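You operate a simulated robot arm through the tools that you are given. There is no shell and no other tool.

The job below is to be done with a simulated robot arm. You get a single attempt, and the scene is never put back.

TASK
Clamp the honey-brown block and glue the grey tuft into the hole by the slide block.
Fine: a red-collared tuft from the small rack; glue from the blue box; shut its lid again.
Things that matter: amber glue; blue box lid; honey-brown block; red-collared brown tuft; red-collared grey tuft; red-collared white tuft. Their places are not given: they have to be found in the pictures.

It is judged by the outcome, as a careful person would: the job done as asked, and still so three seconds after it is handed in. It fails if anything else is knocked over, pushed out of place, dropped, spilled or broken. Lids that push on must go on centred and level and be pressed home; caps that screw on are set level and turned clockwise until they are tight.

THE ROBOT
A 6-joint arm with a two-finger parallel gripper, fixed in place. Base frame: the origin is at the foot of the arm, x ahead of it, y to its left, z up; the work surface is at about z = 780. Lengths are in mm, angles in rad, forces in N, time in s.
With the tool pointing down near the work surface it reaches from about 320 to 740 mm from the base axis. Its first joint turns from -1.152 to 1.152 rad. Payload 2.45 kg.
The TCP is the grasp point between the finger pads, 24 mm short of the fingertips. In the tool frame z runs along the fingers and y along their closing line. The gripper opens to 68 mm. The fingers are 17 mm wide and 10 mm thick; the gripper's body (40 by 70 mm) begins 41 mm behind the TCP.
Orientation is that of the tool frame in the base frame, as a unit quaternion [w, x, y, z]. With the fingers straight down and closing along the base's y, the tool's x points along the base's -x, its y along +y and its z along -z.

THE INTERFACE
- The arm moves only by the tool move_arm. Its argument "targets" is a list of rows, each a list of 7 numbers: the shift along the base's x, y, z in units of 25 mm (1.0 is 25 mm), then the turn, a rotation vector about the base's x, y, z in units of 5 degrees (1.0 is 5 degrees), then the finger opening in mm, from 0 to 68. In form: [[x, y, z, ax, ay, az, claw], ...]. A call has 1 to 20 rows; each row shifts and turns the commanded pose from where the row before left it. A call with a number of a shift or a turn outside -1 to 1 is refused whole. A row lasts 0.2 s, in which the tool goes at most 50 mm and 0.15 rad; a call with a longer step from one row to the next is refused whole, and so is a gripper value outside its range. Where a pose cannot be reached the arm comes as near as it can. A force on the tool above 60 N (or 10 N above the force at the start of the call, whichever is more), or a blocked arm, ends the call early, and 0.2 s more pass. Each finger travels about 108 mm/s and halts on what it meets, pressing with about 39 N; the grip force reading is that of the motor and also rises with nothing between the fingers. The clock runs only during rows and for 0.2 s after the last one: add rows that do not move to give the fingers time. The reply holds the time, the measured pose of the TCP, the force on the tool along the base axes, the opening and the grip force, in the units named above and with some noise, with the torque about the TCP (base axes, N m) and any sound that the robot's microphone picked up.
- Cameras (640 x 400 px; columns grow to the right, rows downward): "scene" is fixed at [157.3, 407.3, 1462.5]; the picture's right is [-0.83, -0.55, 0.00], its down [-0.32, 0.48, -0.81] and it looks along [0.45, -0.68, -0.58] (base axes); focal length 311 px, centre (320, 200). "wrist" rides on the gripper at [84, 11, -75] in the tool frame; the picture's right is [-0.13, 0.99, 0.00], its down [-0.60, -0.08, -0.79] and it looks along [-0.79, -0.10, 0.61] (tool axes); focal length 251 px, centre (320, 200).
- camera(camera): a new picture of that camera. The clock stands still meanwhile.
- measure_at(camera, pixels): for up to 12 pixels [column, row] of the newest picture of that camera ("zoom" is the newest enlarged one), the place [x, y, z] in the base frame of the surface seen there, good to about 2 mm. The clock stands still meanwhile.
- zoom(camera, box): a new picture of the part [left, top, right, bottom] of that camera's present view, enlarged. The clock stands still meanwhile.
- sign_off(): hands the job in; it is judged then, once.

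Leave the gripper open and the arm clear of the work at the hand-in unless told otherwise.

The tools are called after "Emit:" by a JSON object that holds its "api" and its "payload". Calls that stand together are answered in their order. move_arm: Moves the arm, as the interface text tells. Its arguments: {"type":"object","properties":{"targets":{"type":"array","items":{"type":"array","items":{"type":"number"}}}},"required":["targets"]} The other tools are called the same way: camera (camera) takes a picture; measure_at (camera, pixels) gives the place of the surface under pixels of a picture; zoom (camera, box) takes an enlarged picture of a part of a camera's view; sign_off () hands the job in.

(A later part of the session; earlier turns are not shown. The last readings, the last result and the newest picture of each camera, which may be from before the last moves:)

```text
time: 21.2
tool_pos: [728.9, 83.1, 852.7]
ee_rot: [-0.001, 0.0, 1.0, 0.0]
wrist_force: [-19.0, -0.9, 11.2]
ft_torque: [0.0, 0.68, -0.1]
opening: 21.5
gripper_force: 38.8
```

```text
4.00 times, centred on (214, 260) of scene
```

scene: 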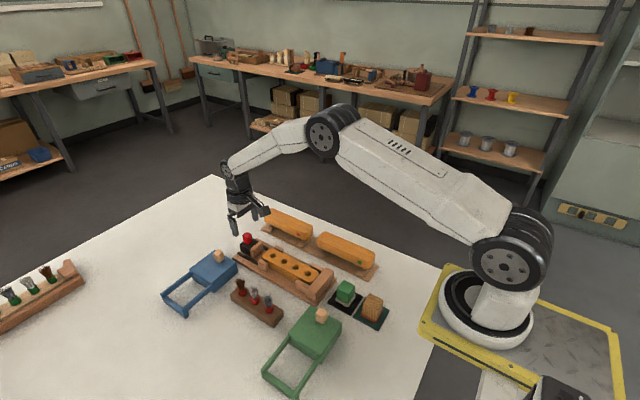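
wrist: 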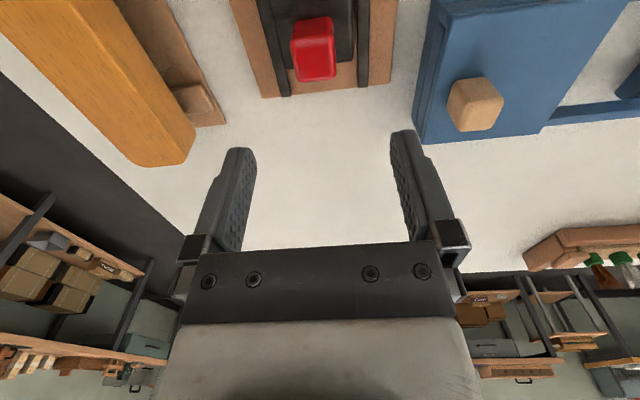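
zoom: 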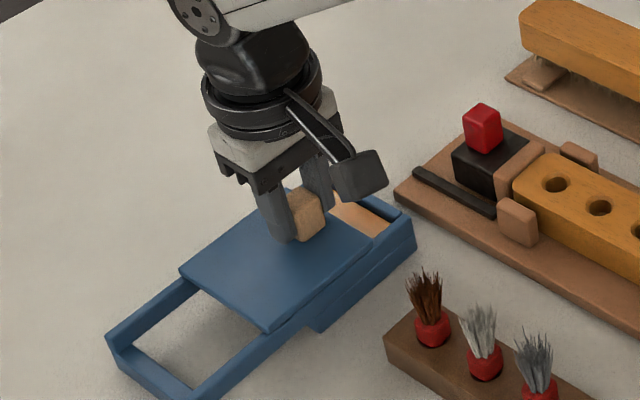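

The glue compartment is showing (amber at (360, 215)). The x correction was slightly too much (−19 N), so I take back ~1.1 mm and continue +y by ~28 mm.

Emit:
{"api": "move_arm", "payload": {"targets": [[-0.044, 0.0, 0, 0, 0, 0, 15], [0.0, 0.16, 0, 0, 0, 0, 15], [0.0, 0.16, 0, 0, 0, 0, 15], [0.0, 0.16, 0, 0, 0, 0, 15], [0.0, 0.16, 0, 0, 0, 0, 15], [0.0, 0.16, 0, 0, 0, 0, 15], [0.0, 0.16, 0, 0, 0, 0, 15], [0, 0.16, 0, 0, 0, 0, 15]]}}

Emit:
{"api": "zoom", "payload": {"camera": "scene", "box": [150, 210, 278, 310]}}

```text
time: 23.0
tool_pos: [729.8, 111.1, 852.9]
ee_rot: [0.001, 0.0, 1.0, 0.0]
wrist_force: [-2.7, -0.6, -3.8]
ft_torque: [0.01, -1.09, -0.05]
opening: 21.4
gripper_force: 38.2
```

```text
4.00 times, centred on (214, 260) of scene
```

zoom: 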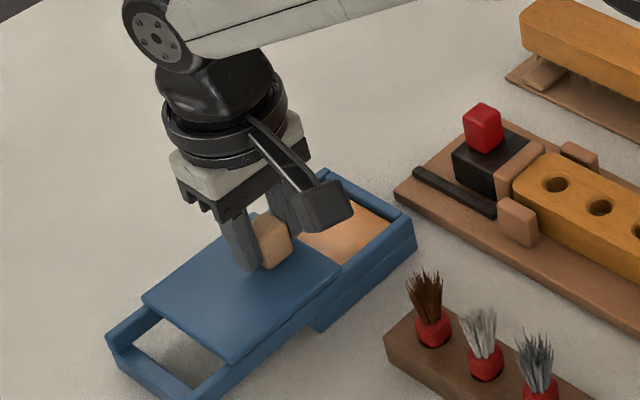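

The lid is open about 61 mm and the amber glue is exposed. I release the knob, rise, and look into the box.

Emit:
{"api": "move_arm", "payload": {"targets": [[0, 0, 0, 0, 0, 0, 40], [0, 0, 0, 0, 0, 0, 68], [0, 0, 0, 0, 0, 0, 68], [0, 0, 0.5, 0, 0, 0, 68], [0, 0, 1, 0, 0, 0, 68], [0, 0, 1, 0, 0, 0, 68]]}}

Emit:
{"api": "zoom", "payload": {"camera": "scene", "box": [150, 225, 278, 305]}}

Emit:
{"api": "measure_at", "payload": {"camera": "zoom", "pixels": [[390, 250], [330, 230], [400, 290], [450, 240], [440, 290], [340, 300], [480, 240], [360, 190], [250, 190], [180, 330], [150, 350], [370, 270]]}}

```text
time: 24.4
tool_pos: [730.0, 112.6, 915.0]
ee_rot: [0.0, 0.0, 1.0, 0.0]
wrist_force: [0.2, 0.6, 1.0]
ft_torque: [-0.01, 0.0, 0.0]
opening: 67.9
gripper_force: 0.0
```

```text
5.00 times, centred on (214, 265) of scene
```

zoom: 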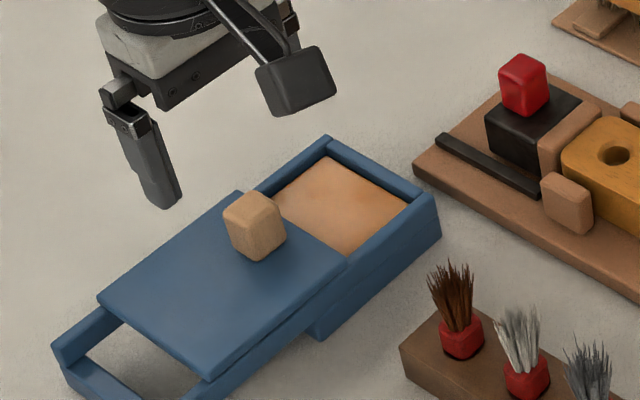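

```text
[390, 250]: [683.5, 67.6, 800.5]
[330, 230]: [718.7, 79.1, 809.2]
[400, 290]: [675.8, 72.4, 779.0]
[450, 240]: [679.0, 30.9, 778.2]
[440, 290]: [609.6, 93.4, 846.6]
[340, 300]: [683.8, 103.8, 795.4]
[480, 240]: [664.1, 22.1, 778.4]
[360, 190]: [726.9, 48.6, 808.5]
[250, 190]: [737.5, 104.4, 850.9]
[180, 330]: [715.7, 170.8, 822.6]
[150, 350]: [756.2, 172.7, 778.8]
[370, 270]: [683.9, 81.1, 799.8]
```

Glue surface is at z≈809, box walls slightly above. Next I look closely at the grey tuft. I move back over −x at this height (fingertips z≈891, above the tufts) to about (394, 107, 905) so the wrist camera looks at the small rack.

Emit:
{"api": "move_arm", "payload": {"targets": [[-0.96, -0.015, 0, 0, 0, 0, 68], [-0.96, -0.015, 0, 0, 0, 0, 68], [-0.96, -0.015, 0, 0, 0, 0, 68], [-0.96, -0.015, 0, 0, 0, 0, 68], [-0.96, -0.015, 0, 0, 0, 0, 68], [-0.96, -0.015, 0, 0, 0, 0, 68], [-0.96, -0.015, 0, 0, 0, 0, 68], [-0.96, -0.015, 0, 0, 0, 0, 68], [-0.96, -0.015, 0, 0, 0, 0, 68], [-0.96, -0.015, 0, 0, 0, 0, 68], [-0.96, -0.015, 0, 0, 0, 0, 68], [-0.96, -0.015, 0, 0, 0, 0, 68], [-0.96, -0.015, 0, 0, 0, 0, 68], [-0.96, -0.015, -0.4, 0, 0, 0, 68], [0, 0, 0, 0, 0, 0, 68]]}}

Emit:
{"api": "camera", "payload": {"camera": "wrist"}}

Emit:
{"api": "zoom", "payload": {"camera": "wrist", "box": [240, 80, 400, 240]}}

```text
time: 27.6
tool_pos: [393.0, 105.3, 905.2]
ee_rot: [0.0, 0.0, 1.0, 0.0]
wrist_force: [0.8, -0.5, -0.1]
ft_torque: [-0.02, -0.01, 0.02]
opening: 68.1
gripper_force: 0.1
```

```text
taken
```

wrist: 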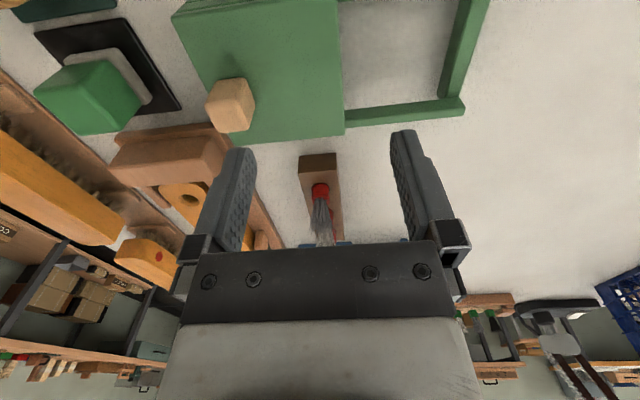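

```text
2.50 times, centred on (320, 160) of wrist
```

zoom: 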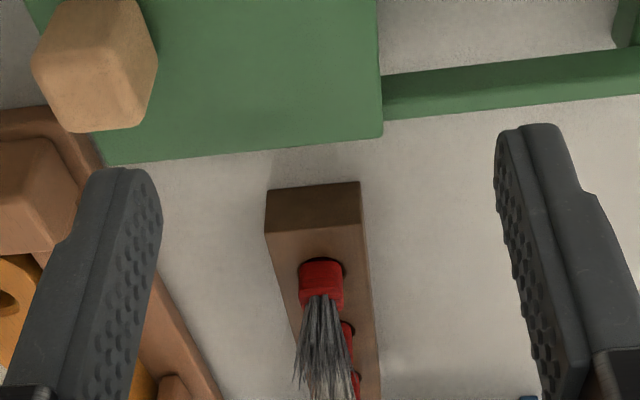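

The grey tuft's collar is near (320, 192). I zoom and measure its sides.

Emit:
{"api": "zoom", "payload": {"camera": "wrist", "box": [296, 170, 344, 220]}}

Emit:
{"api": "measure_at", "payload": {"camera": "zoom", "pixels": [[260, 120], [330, 120], [385, 130], [310, 160], [280, 200], [360, 200], [320, 200], [280, 230], [370, 230], [395, 130], [250, 150], [200, 100]]}}

Emit:
{"api": "zoom", "payload": {"camera": "scene", "box": [247, 285, 287, 315]}}

Emit:
{"api": "measure_at", "payload": {"camera": "zoom", "pixels": [[320, 190], [290, 180], [350, 185], [280, 150], [350, 150], [300, 140], [320, 220], [270, 200], [380, 190], [320, 130], [300, 100], [280, 60]]}}

```text
8.00 times, centred on (320, 195) of wrist
```

zoom: 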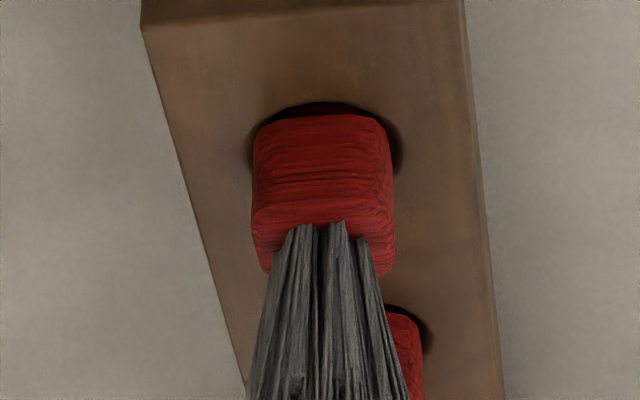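

```text
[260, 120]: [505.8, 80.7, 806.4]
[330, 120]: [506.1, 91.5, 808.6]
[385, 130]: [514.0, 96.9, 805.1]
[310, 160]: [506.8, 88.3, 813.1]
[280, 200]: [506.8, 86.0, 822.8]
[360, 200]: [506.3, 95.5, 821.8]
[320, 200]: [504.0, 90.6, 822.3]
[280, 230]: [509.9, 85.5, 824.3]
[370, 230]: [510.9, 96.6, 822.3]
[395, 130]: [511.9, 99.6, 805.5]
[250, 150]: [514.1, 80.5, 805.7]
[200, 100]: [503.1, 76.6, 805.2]
```

```text
13.33 times, centred on (267, 300) of scene
```

zoom: 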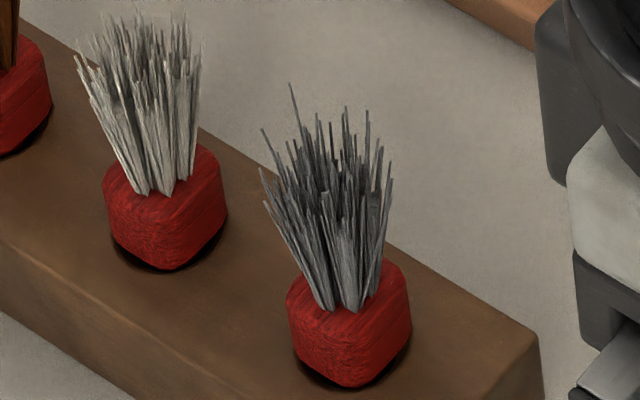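

```text
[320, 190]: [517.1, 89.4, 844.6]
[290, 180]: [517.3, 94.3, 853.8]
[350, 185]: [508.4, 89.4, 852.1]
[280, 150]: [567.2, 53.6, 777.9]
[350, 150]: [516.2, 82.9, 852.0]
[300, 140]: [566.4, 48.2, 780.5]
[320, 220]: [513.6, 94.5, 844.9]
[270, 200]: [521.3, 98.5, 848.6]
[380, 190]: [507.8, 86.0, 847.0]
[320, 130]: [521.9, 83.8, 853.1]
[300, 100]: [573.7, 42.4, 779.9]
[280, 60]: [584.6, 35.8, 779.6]
```

The collar is a rounded-square about 17 mm wide, top z≈823. I measure its corners and also the target hole's rim more exactly.

Emit:
{"api": "zoom", "payload": {"camera": "scene", "box": [260, 242, 300, 272]}}

Emit:
{"api": "measure_at", "payload": {"camera": "zoom", "pixels": [[290, 195], [220, 185], [255, 160], [255, 215], [230, 205], [280, 170], [255, 195], [255, 185], [390, 270], [325, 265], [360, 240], [360, 295]]}}

Emit:
{"api": "zoom", "payload": {"camera": "scene", "box": [247, 285, 287, 315]}}

Emit:
{"api": "measure_at", "payload": {"camera": "zoom", "pixels": [[292, 297], [345, 330], [405, 285], [345, 382], [300, 360], [408, 330], [320, 350], [380, 340], [388, 262], [300, 285], [360, 320], [390, 300]]}}

```text
13.33 times, centred on (280, 257) of scene
```

zoom: 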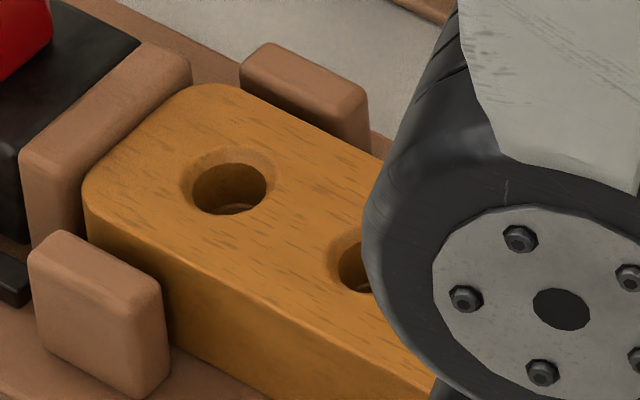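

```text
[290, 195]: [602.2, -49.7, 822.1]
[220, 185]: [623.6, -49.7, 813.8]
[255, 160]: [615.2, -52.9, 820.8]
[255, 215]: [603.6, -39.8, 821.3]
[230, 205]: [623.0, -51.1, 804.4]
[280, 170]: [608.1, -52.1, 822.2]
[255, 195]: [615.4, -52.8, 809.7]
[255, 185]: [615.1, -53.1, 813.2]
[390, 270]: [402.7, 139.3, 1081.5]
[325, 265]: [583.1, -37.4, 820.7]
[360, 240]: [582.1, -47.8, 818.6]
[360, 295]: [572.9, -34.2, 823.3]
```

```text
13.33 times, centred on (267, 300) of scene
```

zoom: 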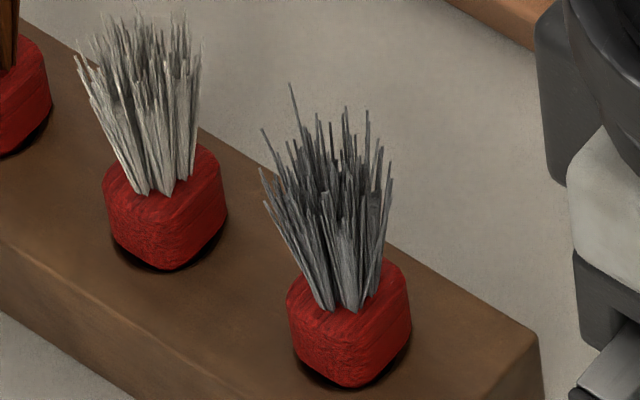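

```text
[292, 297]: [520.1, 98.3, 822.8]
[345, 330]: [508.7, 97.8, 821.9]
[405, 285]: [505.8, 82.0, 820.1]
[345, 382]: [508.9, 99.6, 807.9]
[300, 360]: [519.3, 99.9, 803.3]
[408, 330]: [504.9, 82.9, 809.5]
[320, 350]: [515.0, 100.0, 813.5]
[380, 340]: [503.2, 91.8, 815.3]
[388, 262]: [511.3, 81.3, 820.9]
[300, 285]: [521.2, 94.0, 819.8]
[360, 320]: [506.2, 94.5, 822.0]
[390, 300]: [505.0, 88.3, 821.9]
```

Collar centre ≈ (512.5, 90.5), 18 mm wide, z 805–823; the block's hole is about 16 mm inside, so there must be a peg below the collar. I move over the grey tuft at z≈905 and check alignment first.

Emit:
{"api": "move_arm", "payload": {"targets": [[0.954, -0.124, 0, 0, 0, 0, 60], [0.954, -0.124, 0, 0, 0, 0, 60], [0.954, -0.124, 0, 0, 0, 0, 60], [0.954, -0.124, 0, 0, 0, 0, 60], [0.954, -0.124, 0, 0, 0, 0, 60], [0, 0, 0, 0, 0, 0, 60]]}}

Emit:
{"api": "camera", "payload": {"camera": "scene"}}

Emit:
{"api": "zoom", "payload": {"camera": "scene", "box": [210, 235, 338, 335]}}

Emit:
{"api": "camera", "payload": {"camera": "wrist"}}

```text
time: 29.0
tool_pos: [511.9, 91.0, 905.5]
ee_rot: [-0.001, 0.001, 1.0, 0.0]
wrist_force: [0.0, -0.3, 0.3]
ft_torque: [0.0, 0.03, 0.03]
opening: 59.9
gripper_force: 0.0
```

```text
taken
```

scene: 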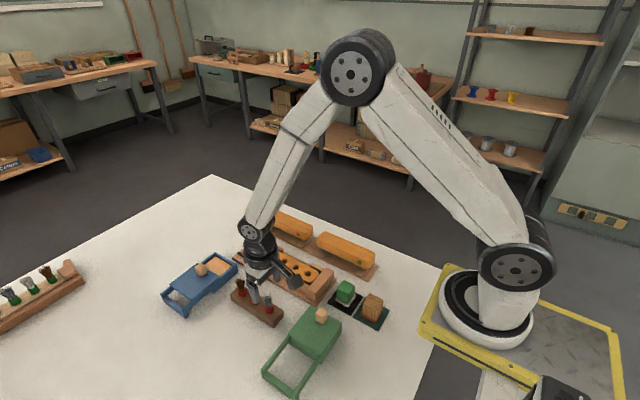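

```text
4.00 times, centred on (274, 285) of scene
```

zoom: 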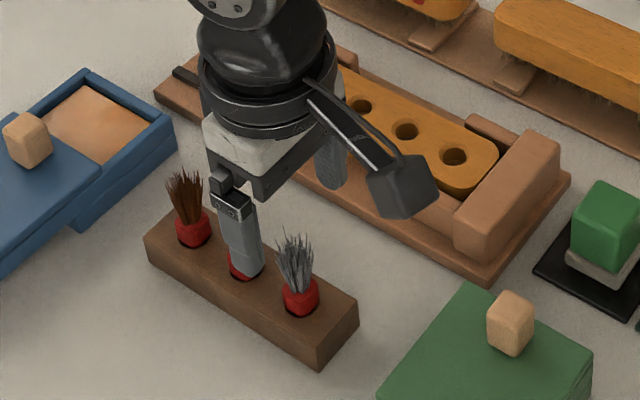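

```text
taken
```

wrist: 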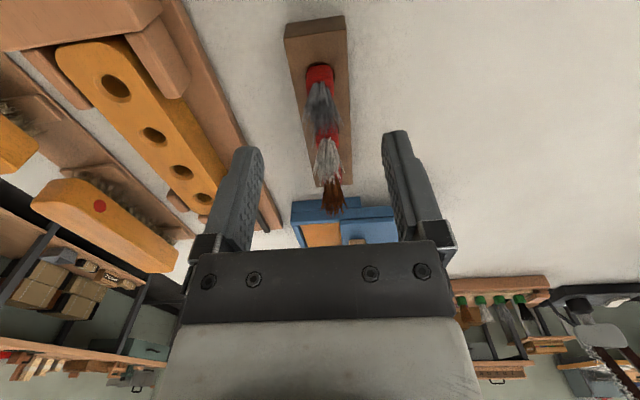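

The tuft is well between the fingers. I lower to TCP z≈833 (tips ≈809, just above the rack top), slowly at the end.

Emit:
{"api": "move_arm", "payload": {"targets": [[0, 0, -0.8, 0, 0, 0, 60], [0, 0, -0.8, 0, 0, 0, 60], [0, 0, -0.6, 0, 0, 0, 60], [0, 0, -0.4, 0, 0, 0, 60], [0, 0, -0.3, 0, 0, 0, 60], [0, 0, 0, 0, 0, 0, 60]]}}

Emit:
{"api": "zoom", "payload": {"camera": "scene", "box": [230, 260, 310, 320]}}

Emit:
{"api": "zoom", "payload": {"camera": "wrist", "box": [220, 0, 420, 200]}}

```text
time: 30.4
tool_pos: [513.0, 90.6, 832.4]
ee_rot: [0.001, 0.0, 1.0, 0.0]
wrist_force: [-0.4, 0.3, -0.3]
ft_torque: [-0.03, 0.03, -0.01]
opening: 60.0
gripper_force: 0.2
```

```text
6.67 times, centred on (270, 290) of scene
```

zoom: 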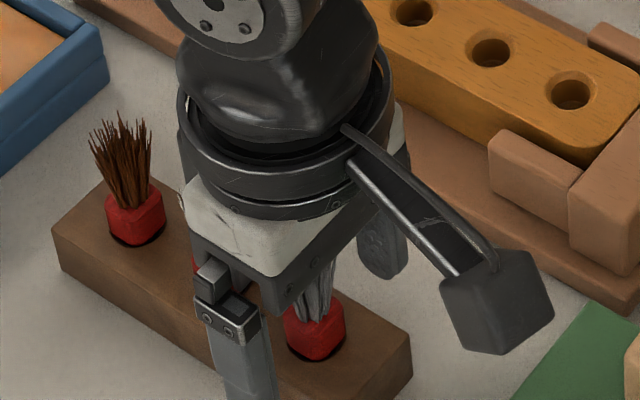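

```text
2.00 times, centred on (320, 100) of wrist
```

zoom: 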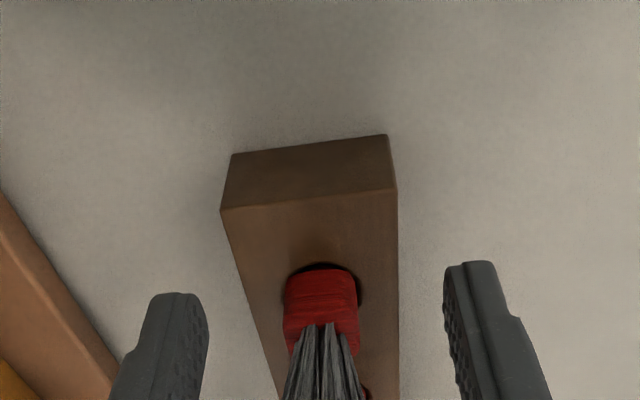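

The collar is centred within about 1 mm. I shift −1 mm in y and close slowly on the collar.

Emit:
{"api": "move_arm", "payload": {"targets": [[0, -0.04, 0, 0, 0, 0, 60], [0, 0, 0, 0, 0, 0, 40], [0, 0, 0, 0, 0, 0, 28], [0, 0, 0, 0, 0, 0, 20], [0, 0, 0, 0, 0, 0, 14], [0, 0, 0, 0, 0, 0, 12], [0, 0, 0, 0, 0, 0, 12]]}}

Emit:
{"api": "zoom", "payload": {"camera": "wrist", "box": [220, 0, 420, 200]}}

```text
time: 32.0
tool_pos: [512.1, 88.7, 833.5]
ee_rot: [0.001, 0.001, 1.0, 0.0]
wrist_force: [0.1, -0.2, 0.4]
ft_torque: [-0.02, 0.01, 0.01]
opening: 16.4
gripper_force: 35.2
```

```text
2.00 times, centred on (320, 100) of wrist
```

zoom: 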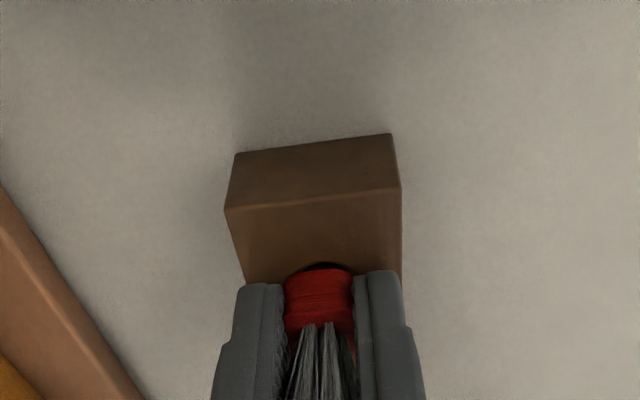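

The collar is held at 16.4 mm with no side force. I lift straight up about 60 mm slowly and look at the tuft.

Emit:
{"api": "move_arm", "payload": {"targets": [[0, 0, 0.2, 0, 0, 0, 12], [0, 0, 0.2, 0, 0, 0, 12], [0, 0, 0.3, 0, 0, 0, 12], [0, 0, 0.5, 0, 0, 0, 12], [0, 0, 0.6, 0, 0, 0, 12], [0, 0, 0.7, 0, 0, 0, 12], [0, 0, 0, 0, 0, 0, 12]]}}

Emit:
{"api": "zoom", "payload": {"camera": "scene", "box": [220, 240, 316, 320]}}

Emit:
{"api": "zoom", "payload": {"camera": "wrist", "box": [220, 0, 420, 200]}}

```text
time: 33.6
tool_pos: [513.9, 89.6, 894.6]
ee_rot: [0.001, 0.0, 1.0, 0.0]
wrist_force: [0.5, -0.6, 0.4]
ft_torque: [0.02, 0.06, -0.01]
opening: 15.9
gripper_force: 34.9
```

```text
5.00 times, centred on (268, 280) of scene
```

zoom: 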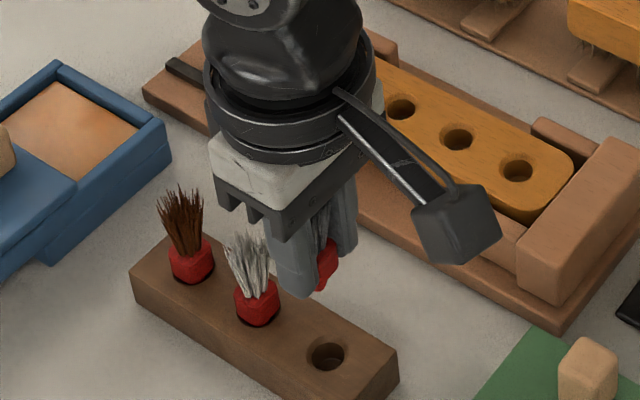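

```text
2.00 times, centred on (320, 100) of wrist
```

zoom: 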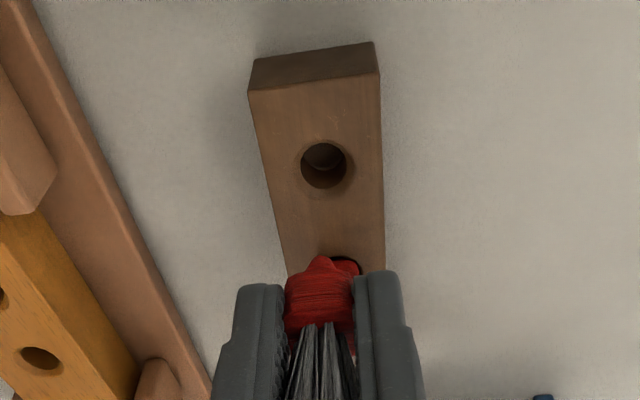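

The tuft came out cleanly. I zoom in on the bottom of the tuft to see the peg's length.

Emit:
{"api": "zoom", "payload": {"camera": "scene", "box": [270, 275, 302, 303]}}

Emit:
{"api": "zoom", "payload": {"camera": "wrist", "box": [290, 115, 350, 175]}}

Emit:
{"api": "measure_at", "payload": {"camera": "zoom", "pixels": [[320, 90], [320, 120], [320, 150], [320, 180], [280, 150], [360, 150], [240, 190], [400, 190], [320, 220], [320, 240], [300, 105], [340, 100]]}}

```text
14.29 times, centred on (286, 289) of scene
```

zoom: 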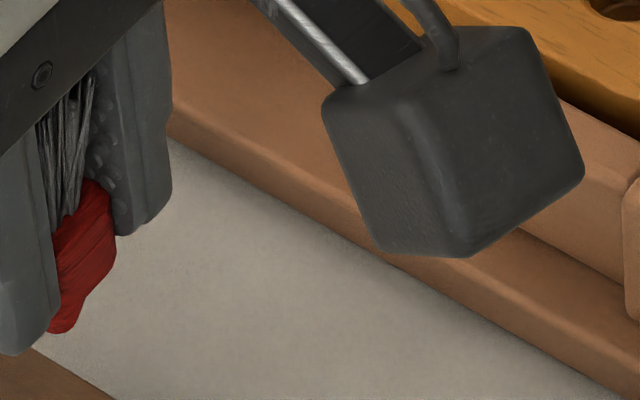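

```text
6.67 times, centred on (320, 145) of wrist
```

zoom: 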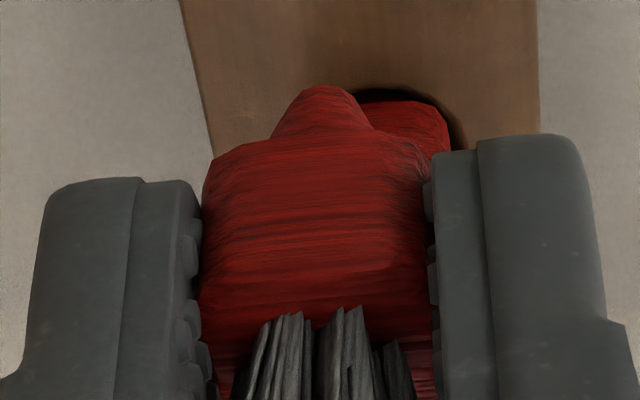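

```text
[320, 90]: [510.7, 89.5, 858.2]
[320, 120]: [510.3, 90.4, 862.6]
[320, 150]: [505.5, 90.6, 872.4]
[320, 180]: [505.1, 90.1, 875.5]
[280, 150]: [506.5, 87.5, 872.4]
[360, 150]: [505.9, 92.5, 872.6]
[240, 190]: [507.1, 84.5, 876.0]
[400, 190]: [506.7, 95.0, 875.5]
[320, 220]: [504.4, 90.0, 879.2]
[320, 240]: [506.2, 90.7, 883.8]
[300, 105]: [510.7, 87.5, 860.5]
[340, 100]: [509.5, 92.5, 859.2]
```

The tuft has a tapered peg whose tip is about 38 mm below the TCP; collar bottom about 25 mm below. I measure the glue opening corners again for the dip.

Emit:
{"api": "zoom", "payload": {"camera": "scene", "box": [180, 235, 260, 290]}}

Emit:
{"api": "measure_at", "payload": {"camera": "zoom", "pixels": [[360, 180], [330, 150], [400, 200], [330, 210], [300, 180], [460, 190], [450, 185], [330, 115], [440, 205], [360, 260], [370, 280], [330, 180]]}}

```text
7.27 times, centred on (220, 262) of scene
```

zoom: 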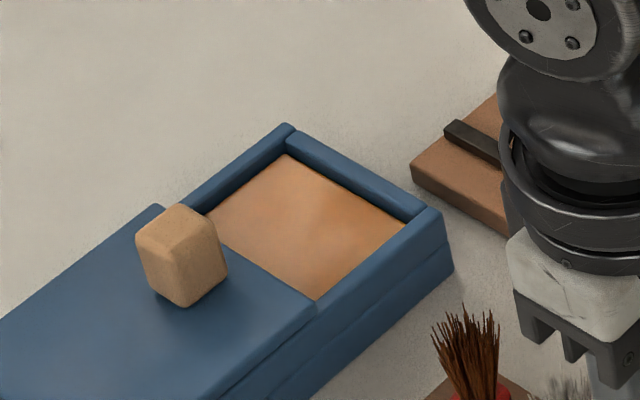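

```text
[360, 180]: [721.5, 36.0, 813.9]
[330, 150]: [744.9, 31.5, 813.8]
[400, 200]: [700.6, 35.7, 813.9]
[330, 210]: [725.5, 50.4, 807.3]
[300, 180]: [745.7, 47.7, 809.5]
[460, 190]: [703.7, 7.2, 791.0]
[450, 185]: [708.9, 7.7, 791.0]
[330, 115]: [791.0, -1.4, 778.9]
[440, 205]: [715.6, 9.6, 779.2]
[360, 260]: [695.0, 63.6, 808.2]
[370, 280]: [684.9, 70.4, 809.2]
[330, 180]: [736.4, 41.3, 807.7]
```

Glue z≈808, opening about x 693–759, y 40–98. I raise to z≈925 so the tuft passes over the others, travel to (726, 66) above the glue, and stop above it.

Emit:
{"api": "move_arm", "payload": {"targets": [[0, 0, 0.592, 0, 0, 0, 12], [0, 0, 0.592, 0, 0, 0, 12], [0.854, -0.094, 0, 0, 0, 0, 12], [0.854, -0.094, 0, 0, 0, 0, 12], [0.854, -0.094, 0, 0, 0, 0, 12], [0.854, -0.094, 0, 0, 0, 0, 12], [0.854, -0.094, 0, 0, 0, 0, 12], [0.854, -0.094, 0, 0, 0, 0, 12], [0.854, -0.094, 0, 0, 0, 0, 12], [0.854, -0.094, 0, 0, 0, 0, 12], [0.854, -0.094, 0, 0, 0, 0, 12], [0.854, -0.094, 0, 0, 0, 0, 12], [0, 0, 0, 0, 0, 0, 12]]}}

Emit:
{"api": "zoom", "payload": {"camera": "scene", "box": [150, 200, 278, 300]}}

Emit:
{"api": "camera", "payload": {"camera": "wrist"}}

```text
time: 36.4
tool_pos: [725.3, 65.3, 923.5]
ee_rot: [0.0, 0.0, 1.0, 0.0]
wrist_force: [0.3, -0.2, -0.5]
ft_torque: [0.0, 0.04, -0.02]
opening: 16.2
gripper_force: 35.1
```

```text
4.00 times, centred on (214, 250) of scene
```

zoom: 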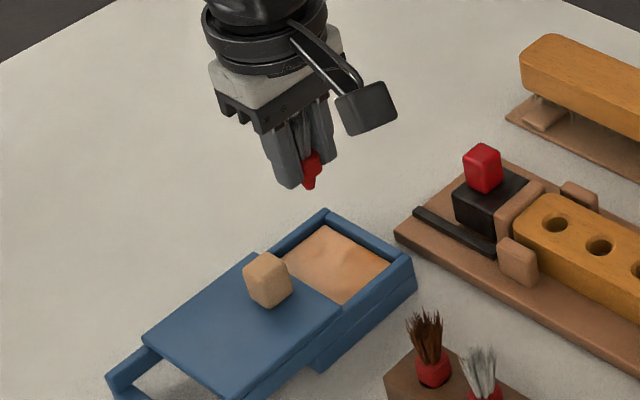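

```text
taken
```

wrist: 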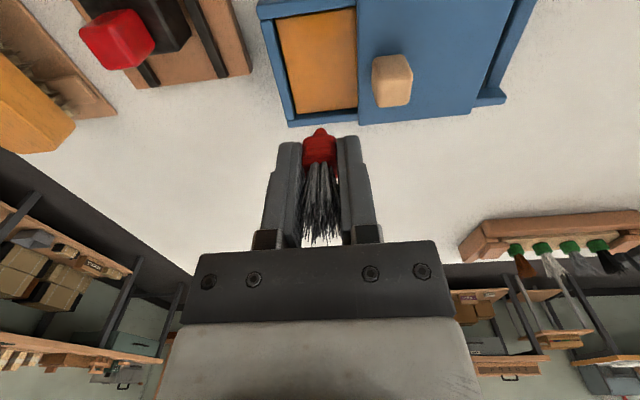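

The tuft is above the glue. I measure the peg tip height precisely before lowering.

Emit:
{"api": "zoom", "payload": {"camera": "scene", "box": [195, 225, 227, 253]}}

Emit:
{"api": "measure_at", "payload": {"camera": "zoom", "pixels": [[320, 290], [320, 300], [310, 290], [330, 290], [320, 310], [320, 280], [340, 260], [340, 240], [350, 230], [300, 310], [310, 305], [325, 305]]}}

Emit:
{"api": "zoom", "payload": {"camera": "wrist", "box": [290, 105, 350, 165]}}

Emit:
{"api": "measure_at", "payload": {"camera": "zoom", "pixels": [[320, 160], [320, 175], [320, 190], [320, 205], [320, 220], [320, 240], [300, 180], [340, 180], [280, 230], [370, 230], [320, 165], [320, 260]]}}

```text
14.29 times, centred on (211, 239) of scene
```

zoom: 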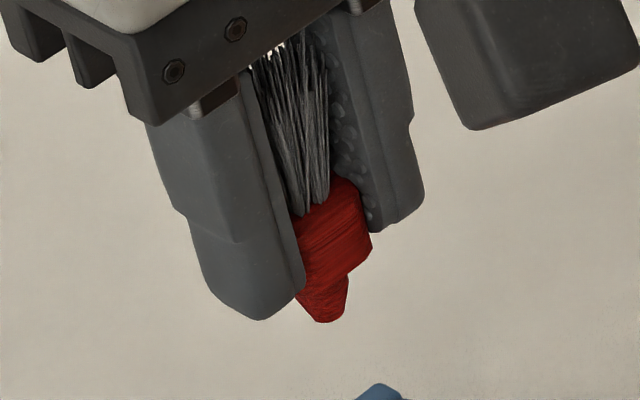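

```text
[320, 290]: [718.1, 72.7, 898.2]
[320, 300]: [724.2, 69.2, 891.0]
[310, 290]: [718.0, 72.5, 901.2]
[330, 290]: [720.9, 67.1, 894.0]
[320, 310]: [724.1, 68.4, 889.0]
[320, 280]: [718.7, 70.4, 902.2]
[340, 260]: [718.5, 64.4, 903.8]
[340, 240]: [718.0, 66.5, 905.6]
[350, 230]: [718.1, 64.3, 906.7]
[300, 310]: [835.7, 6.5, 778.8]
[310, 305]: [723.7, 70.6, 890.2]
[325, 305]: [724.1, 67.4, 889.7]
```

```text
6.67 times, centred on (320, 135) of wrist
```

zoom: 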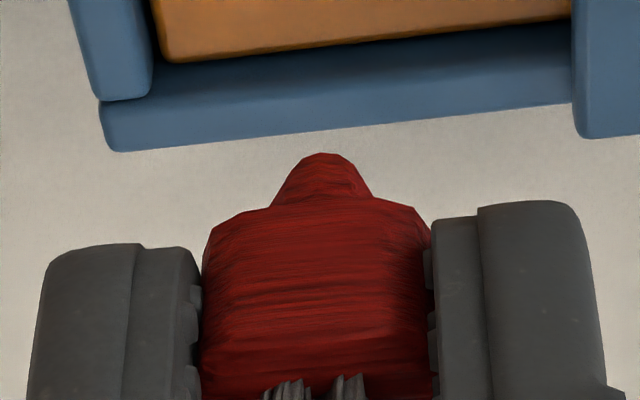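

```text
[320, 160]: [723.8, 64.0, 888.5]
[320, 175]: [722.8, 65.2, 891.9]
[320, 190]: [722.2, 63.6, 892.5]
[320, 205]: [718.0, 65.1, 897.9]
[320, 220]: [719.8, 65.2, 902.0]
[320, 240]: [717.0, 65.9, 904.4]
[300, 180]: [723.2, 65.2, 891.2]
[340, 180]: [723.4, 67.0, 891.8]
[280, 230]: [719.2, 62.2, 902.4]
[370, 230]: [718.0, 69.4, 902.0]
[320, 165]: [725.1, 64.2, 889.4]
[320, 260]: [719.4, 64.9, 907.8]
```

Peg tip is ~38 mm below TCP, collar bottom ~26 mm. I lower to TCP z≈837, so the peg goes ~9 mm into the glue with the collar and fingertips staying above it, and look.

Emit:
{"api": "move_arm", "payload": {"targets": [[0, 0, -0.9, 0, 0, 0, 12], [0, 0, -0.9, 0, 0, 0, 12], [0, 0, -0.6, 0, 0, 0, 12], [0, 0, -0.4, 0, 0, 0, 12], [0, 0, -0.3, 0, 0, 0, 12], [0, 0, -0.2, 0, 0, 0, 12], [0, 0, -0.22, 0, 0, 0, 12], [0, 0, 0, 0, 0, 0, 12]]}}

Emit:
{"api": "zoom", "payload": {"camera": "scene", "box": [170, 220, 250, 280]}}

Emit:
{"api": "zoom", "payload": {"camera": "wrist", "box": [220, 0, 420, 200]}}

```text
time: 38.2
tool_pos: [729.4, 65.0, 842.4]
ee_rot: [0.007, 0.0, 1.0, 0.001]
wrist_force: [-1.6, -1.0, 36.9]
ft_torque: [-0.03, 0.04, -0.01]
opening: 16.5
gripper_force: 35.3
```

```text
6.67 times, centred on (210, 250) of scene
```

zoom: 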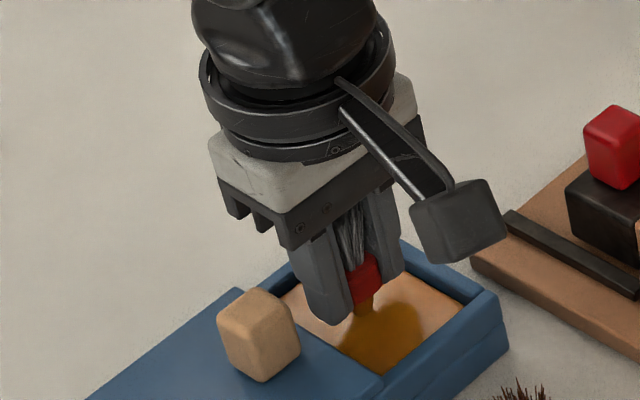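

```text
2.00 times, centred on (320, 100) of wrist
```

zoom: 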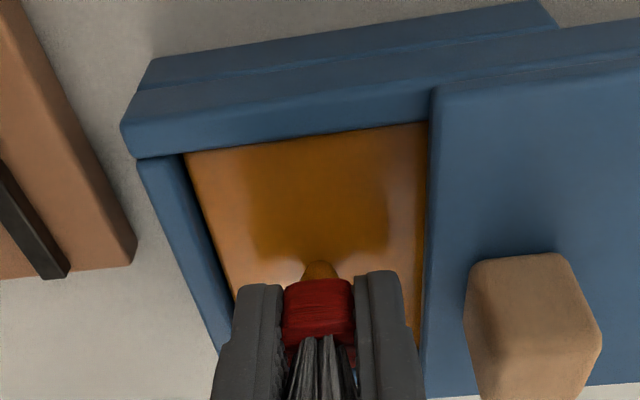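

The peg touched the bottom of a shallow glue tray (37 N), and the peg is coated amber. I raise right away 5 mm, then further just above the glue, holding a moment to let excess drop back.

Emit:
{"api": "move_arm", "payload": {"targets": [[0, 0, 0.24, 0, 0, 0, 12], [0, 0, 0.1, 0, 0, 0, 12], [0, 0, 0.1, 0, 0, 0, 12], [0, 0, 0.2, 0, 0, 0, 12], [0, 0, 0.4, 0, 0, 0, 12], [0, 0, 0, 0, 0, 0, 12], [0, 0, 0, 0, 0, 0, 12]]}}

Emit:
{"api": "zoom", "payload": {"camera": "scene", "box": [180, 225, 244, 273]}}

Emit:
{"api": "zoom", "payload": {"camera": "wrist", "box": [270, 85, 370, 165]}}

```text
time: 39.8
tool_pos: [725.2, 64.4, 862.7]
ee_rot: [0.001, 0.0, 1.0, 0.0]
wrist_force: [0.2, 0.2, 0.2]
ft_torque: [0.01, -0.01, 0.03]
opening: 16.1
gripper_force: 35.2
```

```text
8.33 times, centred on (212, 249) of scene
```

zoom: 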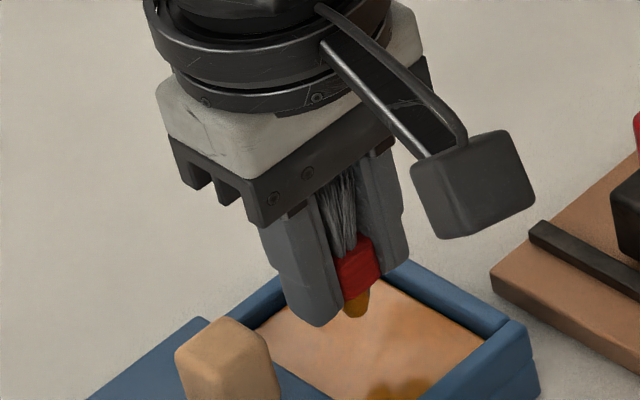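

```text
5.00 times, centred on (320, 125) of wrist
```

zoom: 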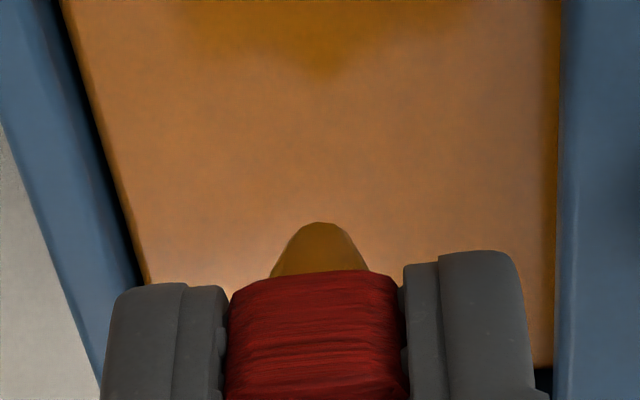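

The peg is fully coated amber and the tuft still looks upright in the grip. I measure its tip again relative to the TCP (now z≈863).

Emit:
{"api": "measure_at", "payload": {"camera": "zoom", "pixels": [[320, 230], [320, 245], [320, 260], [320, 285], [300, 255], [340, 255], [240, 300], [395, 300], [320, 300], [285, 265], [355, 265], [320, 330]]}}

Emit:
{"api": "zoom", "payload": {"camera": "scene", "box": [200, 245, 232, 273]}}

Emit:
{"api": "measure_at", "payload": {"camera": "zoom", "pixels": [[310, 210], [310, 220], [310, 230], [320, 200], [320, 215], [300, 225], [330, 205], [310, 200], [330, 150], [310, 180], [340, 170], [305, 215]]}}

```text
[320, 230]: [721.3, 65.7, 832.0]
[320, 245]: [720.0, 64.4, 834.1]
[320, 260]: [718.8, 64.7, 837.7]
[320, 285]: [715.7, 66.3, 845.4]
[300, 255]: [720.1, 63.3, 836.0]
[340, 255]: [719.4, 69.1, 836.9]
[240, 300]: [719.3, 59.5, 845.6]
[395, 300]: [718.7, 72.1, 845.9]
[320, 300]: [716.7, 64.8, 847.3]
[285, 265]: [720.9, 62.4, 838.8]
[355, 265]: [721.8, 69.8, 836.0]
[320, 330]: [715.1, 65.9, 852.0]
```

```text
14.29 times, centred on (216, 259) of scene
```

zoom: 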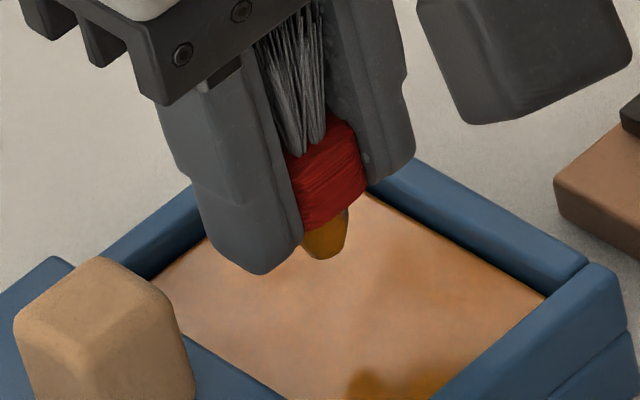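

```text
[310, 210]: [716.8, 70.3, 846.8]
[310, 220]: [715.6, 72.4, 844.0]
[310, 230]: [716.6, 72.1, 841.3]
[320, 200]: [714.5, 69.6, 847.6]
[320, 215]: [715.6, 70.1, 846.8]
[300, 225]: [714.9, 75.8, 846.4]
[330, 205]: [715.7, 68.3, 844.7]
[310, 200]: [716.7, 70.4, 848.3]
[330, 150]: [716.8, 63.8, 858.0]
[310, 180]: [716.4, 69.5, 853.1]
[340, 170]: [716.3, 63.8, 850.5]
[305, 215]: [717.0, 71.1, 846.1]
```

The tuft slid up a few mm in the grip (tip now ≈33 mm below TCP) but is held well and coated. I raise to z≈900 and move over to above the target hole (≈615.5, −44.5), passing clear of the red knob.

Emit:
{"api": "move_arm", "payload": {"targets": [[0, 0, 0.5, 0, 0, 0, 12], [0, 0, 0.98, 0, 0, 0, 12], [-0.884, -0.884, 0, 0, 0, 0, 12], [-0.884, -0.884, 0, 0, 0, 0, 12], [-0.884, -0.884, 0, 0, 0, 0, 12], [-0.884, -0.884, 0, 0, 0, 0, 12], [-0.884, -0.884, 0, 0, 0, 0, 12], [0, 0, -0.6, 0, 0, 0, 12], [0, 0, -0.4, 0, 0, 0, 12], [0, 0, 0, 0, 0, 0, 12]]}}

Emit:
{"api": "zoom", "payload": {"camera": "wrist", "box": [250, 50, 390, 190]}}

Emit:
{"api": "zoom", "payload": {"camera": "scene", "box": [236, 220, 316, 280]}}

```text
time: 42.0
tool_pos: [613.7, -44.6, 873.9]
ee_rot: [0.001, 0.0, 1.0, 0.0]
wrist_force: [-0.1, 0.2, -0.8]
ft_torque: [0.0, -0.02, 0.0]
opening: 16.2
gripper_force: 34.3
```

```text
2.86 times, centred on (320, 120) of wrist
```

zoom: 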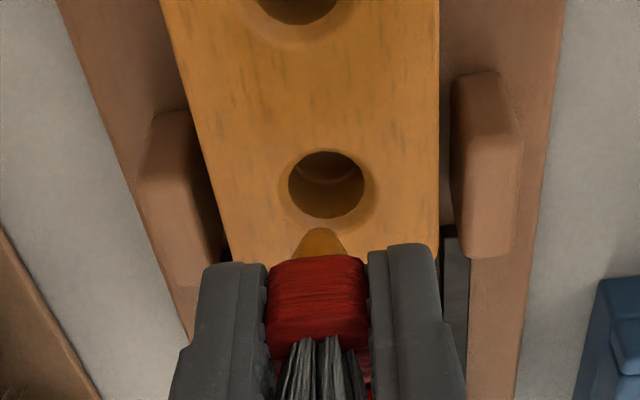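

```text
6.67 times, centred on (276, 250) of scene
```

zoom: 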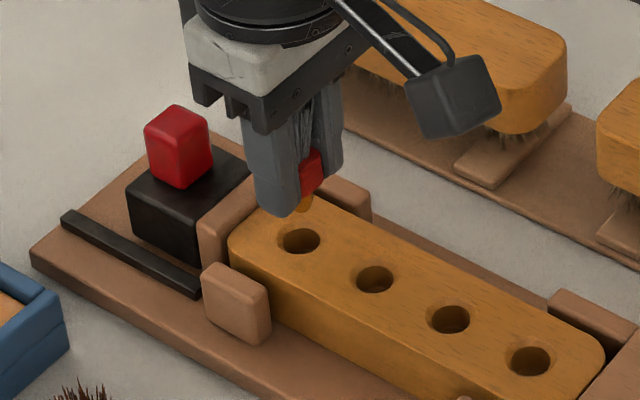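

Both the hole and the peg are visible in the wrist zoom. I measure the hole's rim and the peg tip here for a relative alignment.

Emit:
{"api": "zoom", "payload": {"camera": "wrist", "box": [250, 50, 390, 190]}}

Emit:
{"api": "measure_at", "payload": {"camera": "zoom", "pixels": [[282, 185], [370, 185], [326, 146], [326, 150], [326, 214], [326, 205], [290, 200], [362, 205], [326, 222], [275, 185], [376, 185], [295, 165]]}}

Emit:
{"api": "measure_at", "payload": {"camera": "zoom", "pixels": [[320, 232], [320, 240], [320, 248], [305, 245], [335, 245], [320, 258], [275, 275], [360, 275], [320, 280], [320, 300], [300, 255], [342, 252]]}}

Emit:
{"api": "zoom", "payload": {"camera": "scene", "box": [256, 232, 296, 260]}}

Emit:
{"api": "measure_at", "payload": {"camera": "zoom", "pixels": [[320, 175], [320, 165], [330, 170], [310, 170], [320, 180], [265, 250], [310, 240], [340, 270], [310, 295], [270, 280], [320, 270], [300, 265]]}}

```text
2.86 times, centred on (320, 120) of wrist
```

zoom: 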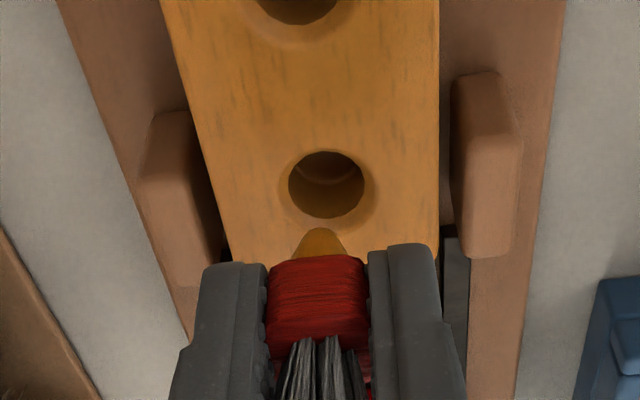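

```text
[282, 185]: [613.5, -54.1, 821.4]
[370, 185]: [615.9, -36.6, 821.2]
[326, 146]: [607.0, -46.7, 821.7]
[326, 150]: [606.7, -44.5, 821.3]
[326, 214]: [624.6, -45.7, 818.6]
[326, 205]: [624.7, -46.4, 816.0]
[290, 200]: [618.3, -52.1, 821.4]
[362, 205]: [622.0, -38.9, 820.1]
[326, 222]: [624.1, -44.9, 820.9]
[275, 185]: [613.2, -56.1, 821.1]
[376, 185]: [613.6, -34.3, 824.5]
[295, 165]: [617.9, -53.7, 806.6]
```

```text
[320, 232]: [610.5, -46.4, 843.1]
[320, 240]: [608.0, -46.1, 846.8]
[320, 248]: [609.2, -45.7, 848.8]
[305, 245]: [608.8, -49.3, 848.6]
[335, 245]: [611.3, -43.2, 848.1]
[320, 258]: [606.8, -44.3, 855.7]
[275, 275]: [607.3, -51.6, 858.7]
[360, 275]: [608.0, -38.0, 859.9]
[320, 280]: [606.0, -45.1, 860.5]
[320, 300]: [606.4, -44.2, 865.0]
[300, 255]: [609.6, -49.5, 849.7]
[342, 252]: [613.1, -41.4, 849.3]
```

```text
14.29 times, centred on (276, 246) of scene
```

zoom: 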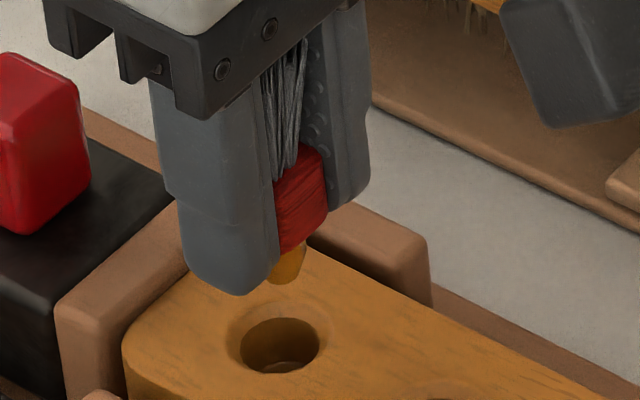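

```text
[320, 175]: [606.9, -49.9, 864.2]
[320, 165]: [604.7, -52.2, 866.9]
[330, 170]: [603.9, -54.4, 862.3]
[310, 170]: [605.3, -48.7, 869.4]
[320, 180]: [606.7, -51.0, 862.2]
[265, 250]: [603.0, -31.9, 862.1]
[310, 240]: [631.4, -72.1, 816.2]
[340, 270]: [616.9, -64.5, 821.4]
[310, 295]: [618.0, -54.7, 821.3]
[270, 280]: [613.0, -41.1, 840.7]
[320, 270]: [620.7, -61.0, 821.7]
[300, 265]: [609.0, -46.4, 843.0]
```

Hole centre ≈ (615.6, −45.3); tuft axis ≈ (614, −45.4). I shift +1.5 mm in x and lower about 20 mm slowly so that the peg enters the hole, then check.

Emit:
{"api": "move_arm", "payload": {"targets": [[0.06, 0, 0, 0, 0, 0, 12], [0, 0, -0.24, 0, 0, 0, 12], [0, 0, -0.2, 0, 0, 0, 12], [0, 0, -0.16, 0, 0, 0, 12], [0, 0, -0.16, 0, 0, 0, 12], [0, 0, 0, 0, 0, 0, 12]]}}

Emit:
{"api": "zoom", "payload": {"camera": "wrist", "box": [250, 50, 390, 190]}}

Emit:
{"api": "zoom", "payload": {"camera": "scene", "box": [256, 237, 296, 265]}}

```text
time: 43.4
tool_pos: [616.2, -45.8, 856.5]
ee_rot: [0.001, 0.0, 1.0, 0.0]
wrist_force: [0.2, 0.5, -0.2]
ft_torque: [-0.02, -0.02, -0.02]
opening: 16.2
gripper_force: 35.0
```

```text
2.86 times, centred on (320, 120) of wrist
```

zoom: 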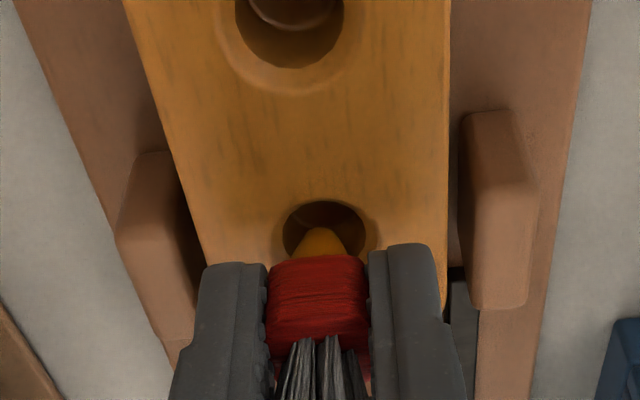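

```text
14.29 times, centred on (276, 251) of scene
```

zoom: 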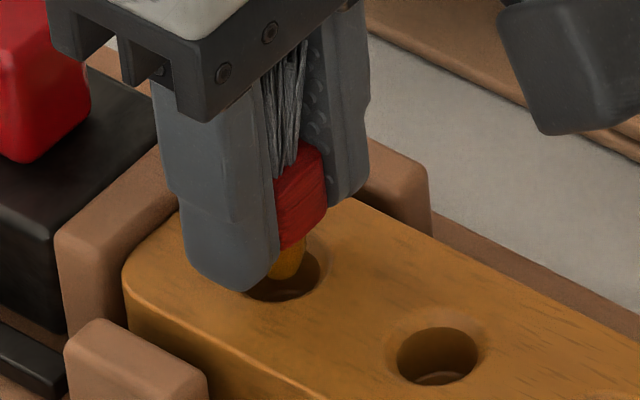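

The peg is over and starting into the hole. I shift +0.5 mm in y and go down another 8 mm in small steps, watching the force.

Emit:
{"api": "move_arm", "payload": {"targets": [[0, 0.02, -0.08, 0, 0, 0, 12], [0, 0, -0.08, 0, 0, 0, 12], [0, 0, -0.08, 0, 0, 0, 12], [0, 0, -0.08, 0, 0, 0, 12], [0, 0, 0, 0, 0, 0, 12]]}}

Emit:
{"api": "zoom", "payload": {"camera": "wrist", "box": [270, 75, 370, 165]}}

Emit:
{"api": "zoom", "payload": {"camera": "scene", "box": [256, 237, 296, 265]}}

```text
time: 44.6
tool_pos: [616.4, -44.6, 848.3]
ee_rot: [0.001, 0.0, 1.0, 0.0]
wrist_force: [0.4, -0.3, 0.1]
ft_torque: [0.02, -0.03, 0.03]
opening: 16.3
gripper_force: 35.2
```

```text
4.44 times, centred on (320, 120) of wrist
```

zoom: 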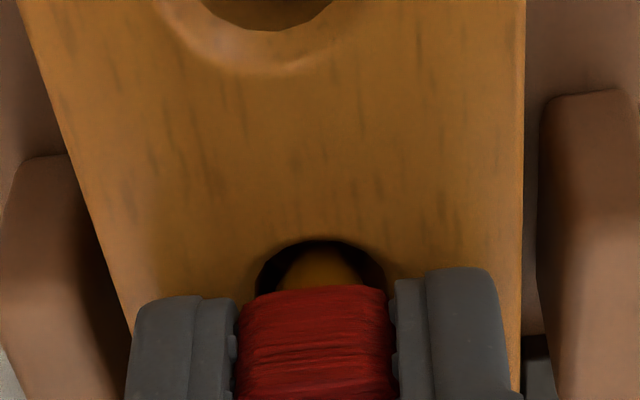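

```text
14.29 times, centred on (276, 251) of scene
```

zoom: 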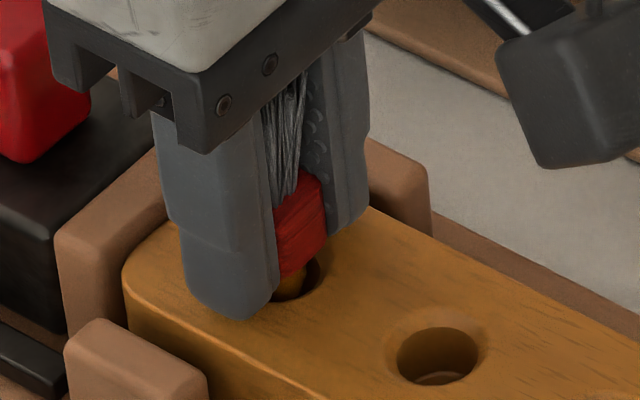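

No contact yet; peg is in the hole. I go down another ~2 mm, almost to fingertip contact.

Emit:
{"api": "move_arm", "payload": {"targets": [[0, 0, -0.04, 0, 0, 0, 12], [0, 0, -0.04, 0, 0, 0, 12]]}}

```text
time: 45.2
tool_pos: [616.2, -45.4, 846.3]
ee_rot: [0.002, 0.0, 1.0, 0.0]
wrist_force: [-2.9, 0.2, 7.7]
ft_torque: [-0.03, 0.04, 0.0]
opening: 16.1
gripper_force: 34.8
```

Light contact (7.7 N): the fingertips are on the block top. I rise 1 mm and loosen the fingers slightly to 18.5 mm so the tuft settles down into the hole while still guided.

Emit:
{"api": "move_arm", "payload": {"targets": [[0, 0, 0.05, 0, 0, 0, 12], [0, 0, 0, 0, 0, 0, 18.5], [0, 0, 0, 0, 0, 0, 18.5], [0, 0, 0, 0, 0, 0, 18.5]]}}

Emit:
{"api": "zoom", "payload": {"camera": "wrist", "box": [270, 75, 370, 165]}}

Emit:
{"api": "zoom", "payload": {"camera": "scene", "box": [256, 237, 296, 265]}}

```text
time: 46.2
tool_pos: [616.5, -45.8, 847.1]
ee_rot: [0.0, 0.001, 1.0, 0.0]
wrist_force: [-0.5, 0.6, 0.6]
ft_torque: [0.0, 0.02, -0.01]
opening: 18.7
gripper_force: 0.0
```

```text
4.44 times, centred on (320, 120) of wrist
```

zoom: 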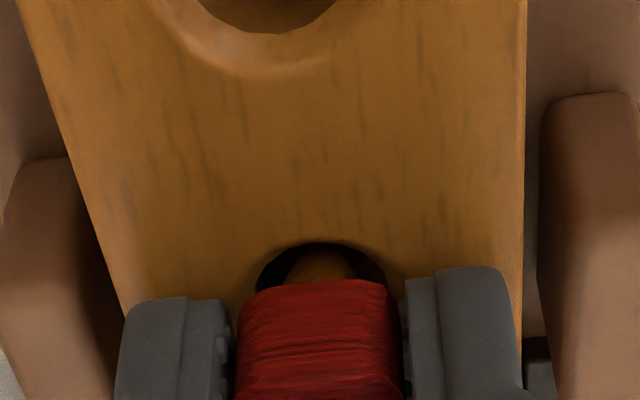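

```text
14.29 times, centred on (276, 251) of scene
```

zoom: 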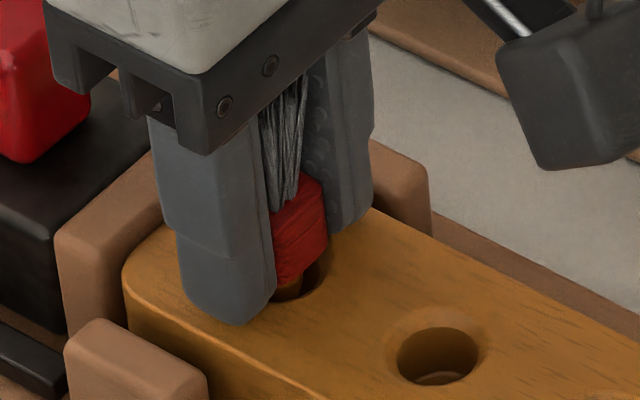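

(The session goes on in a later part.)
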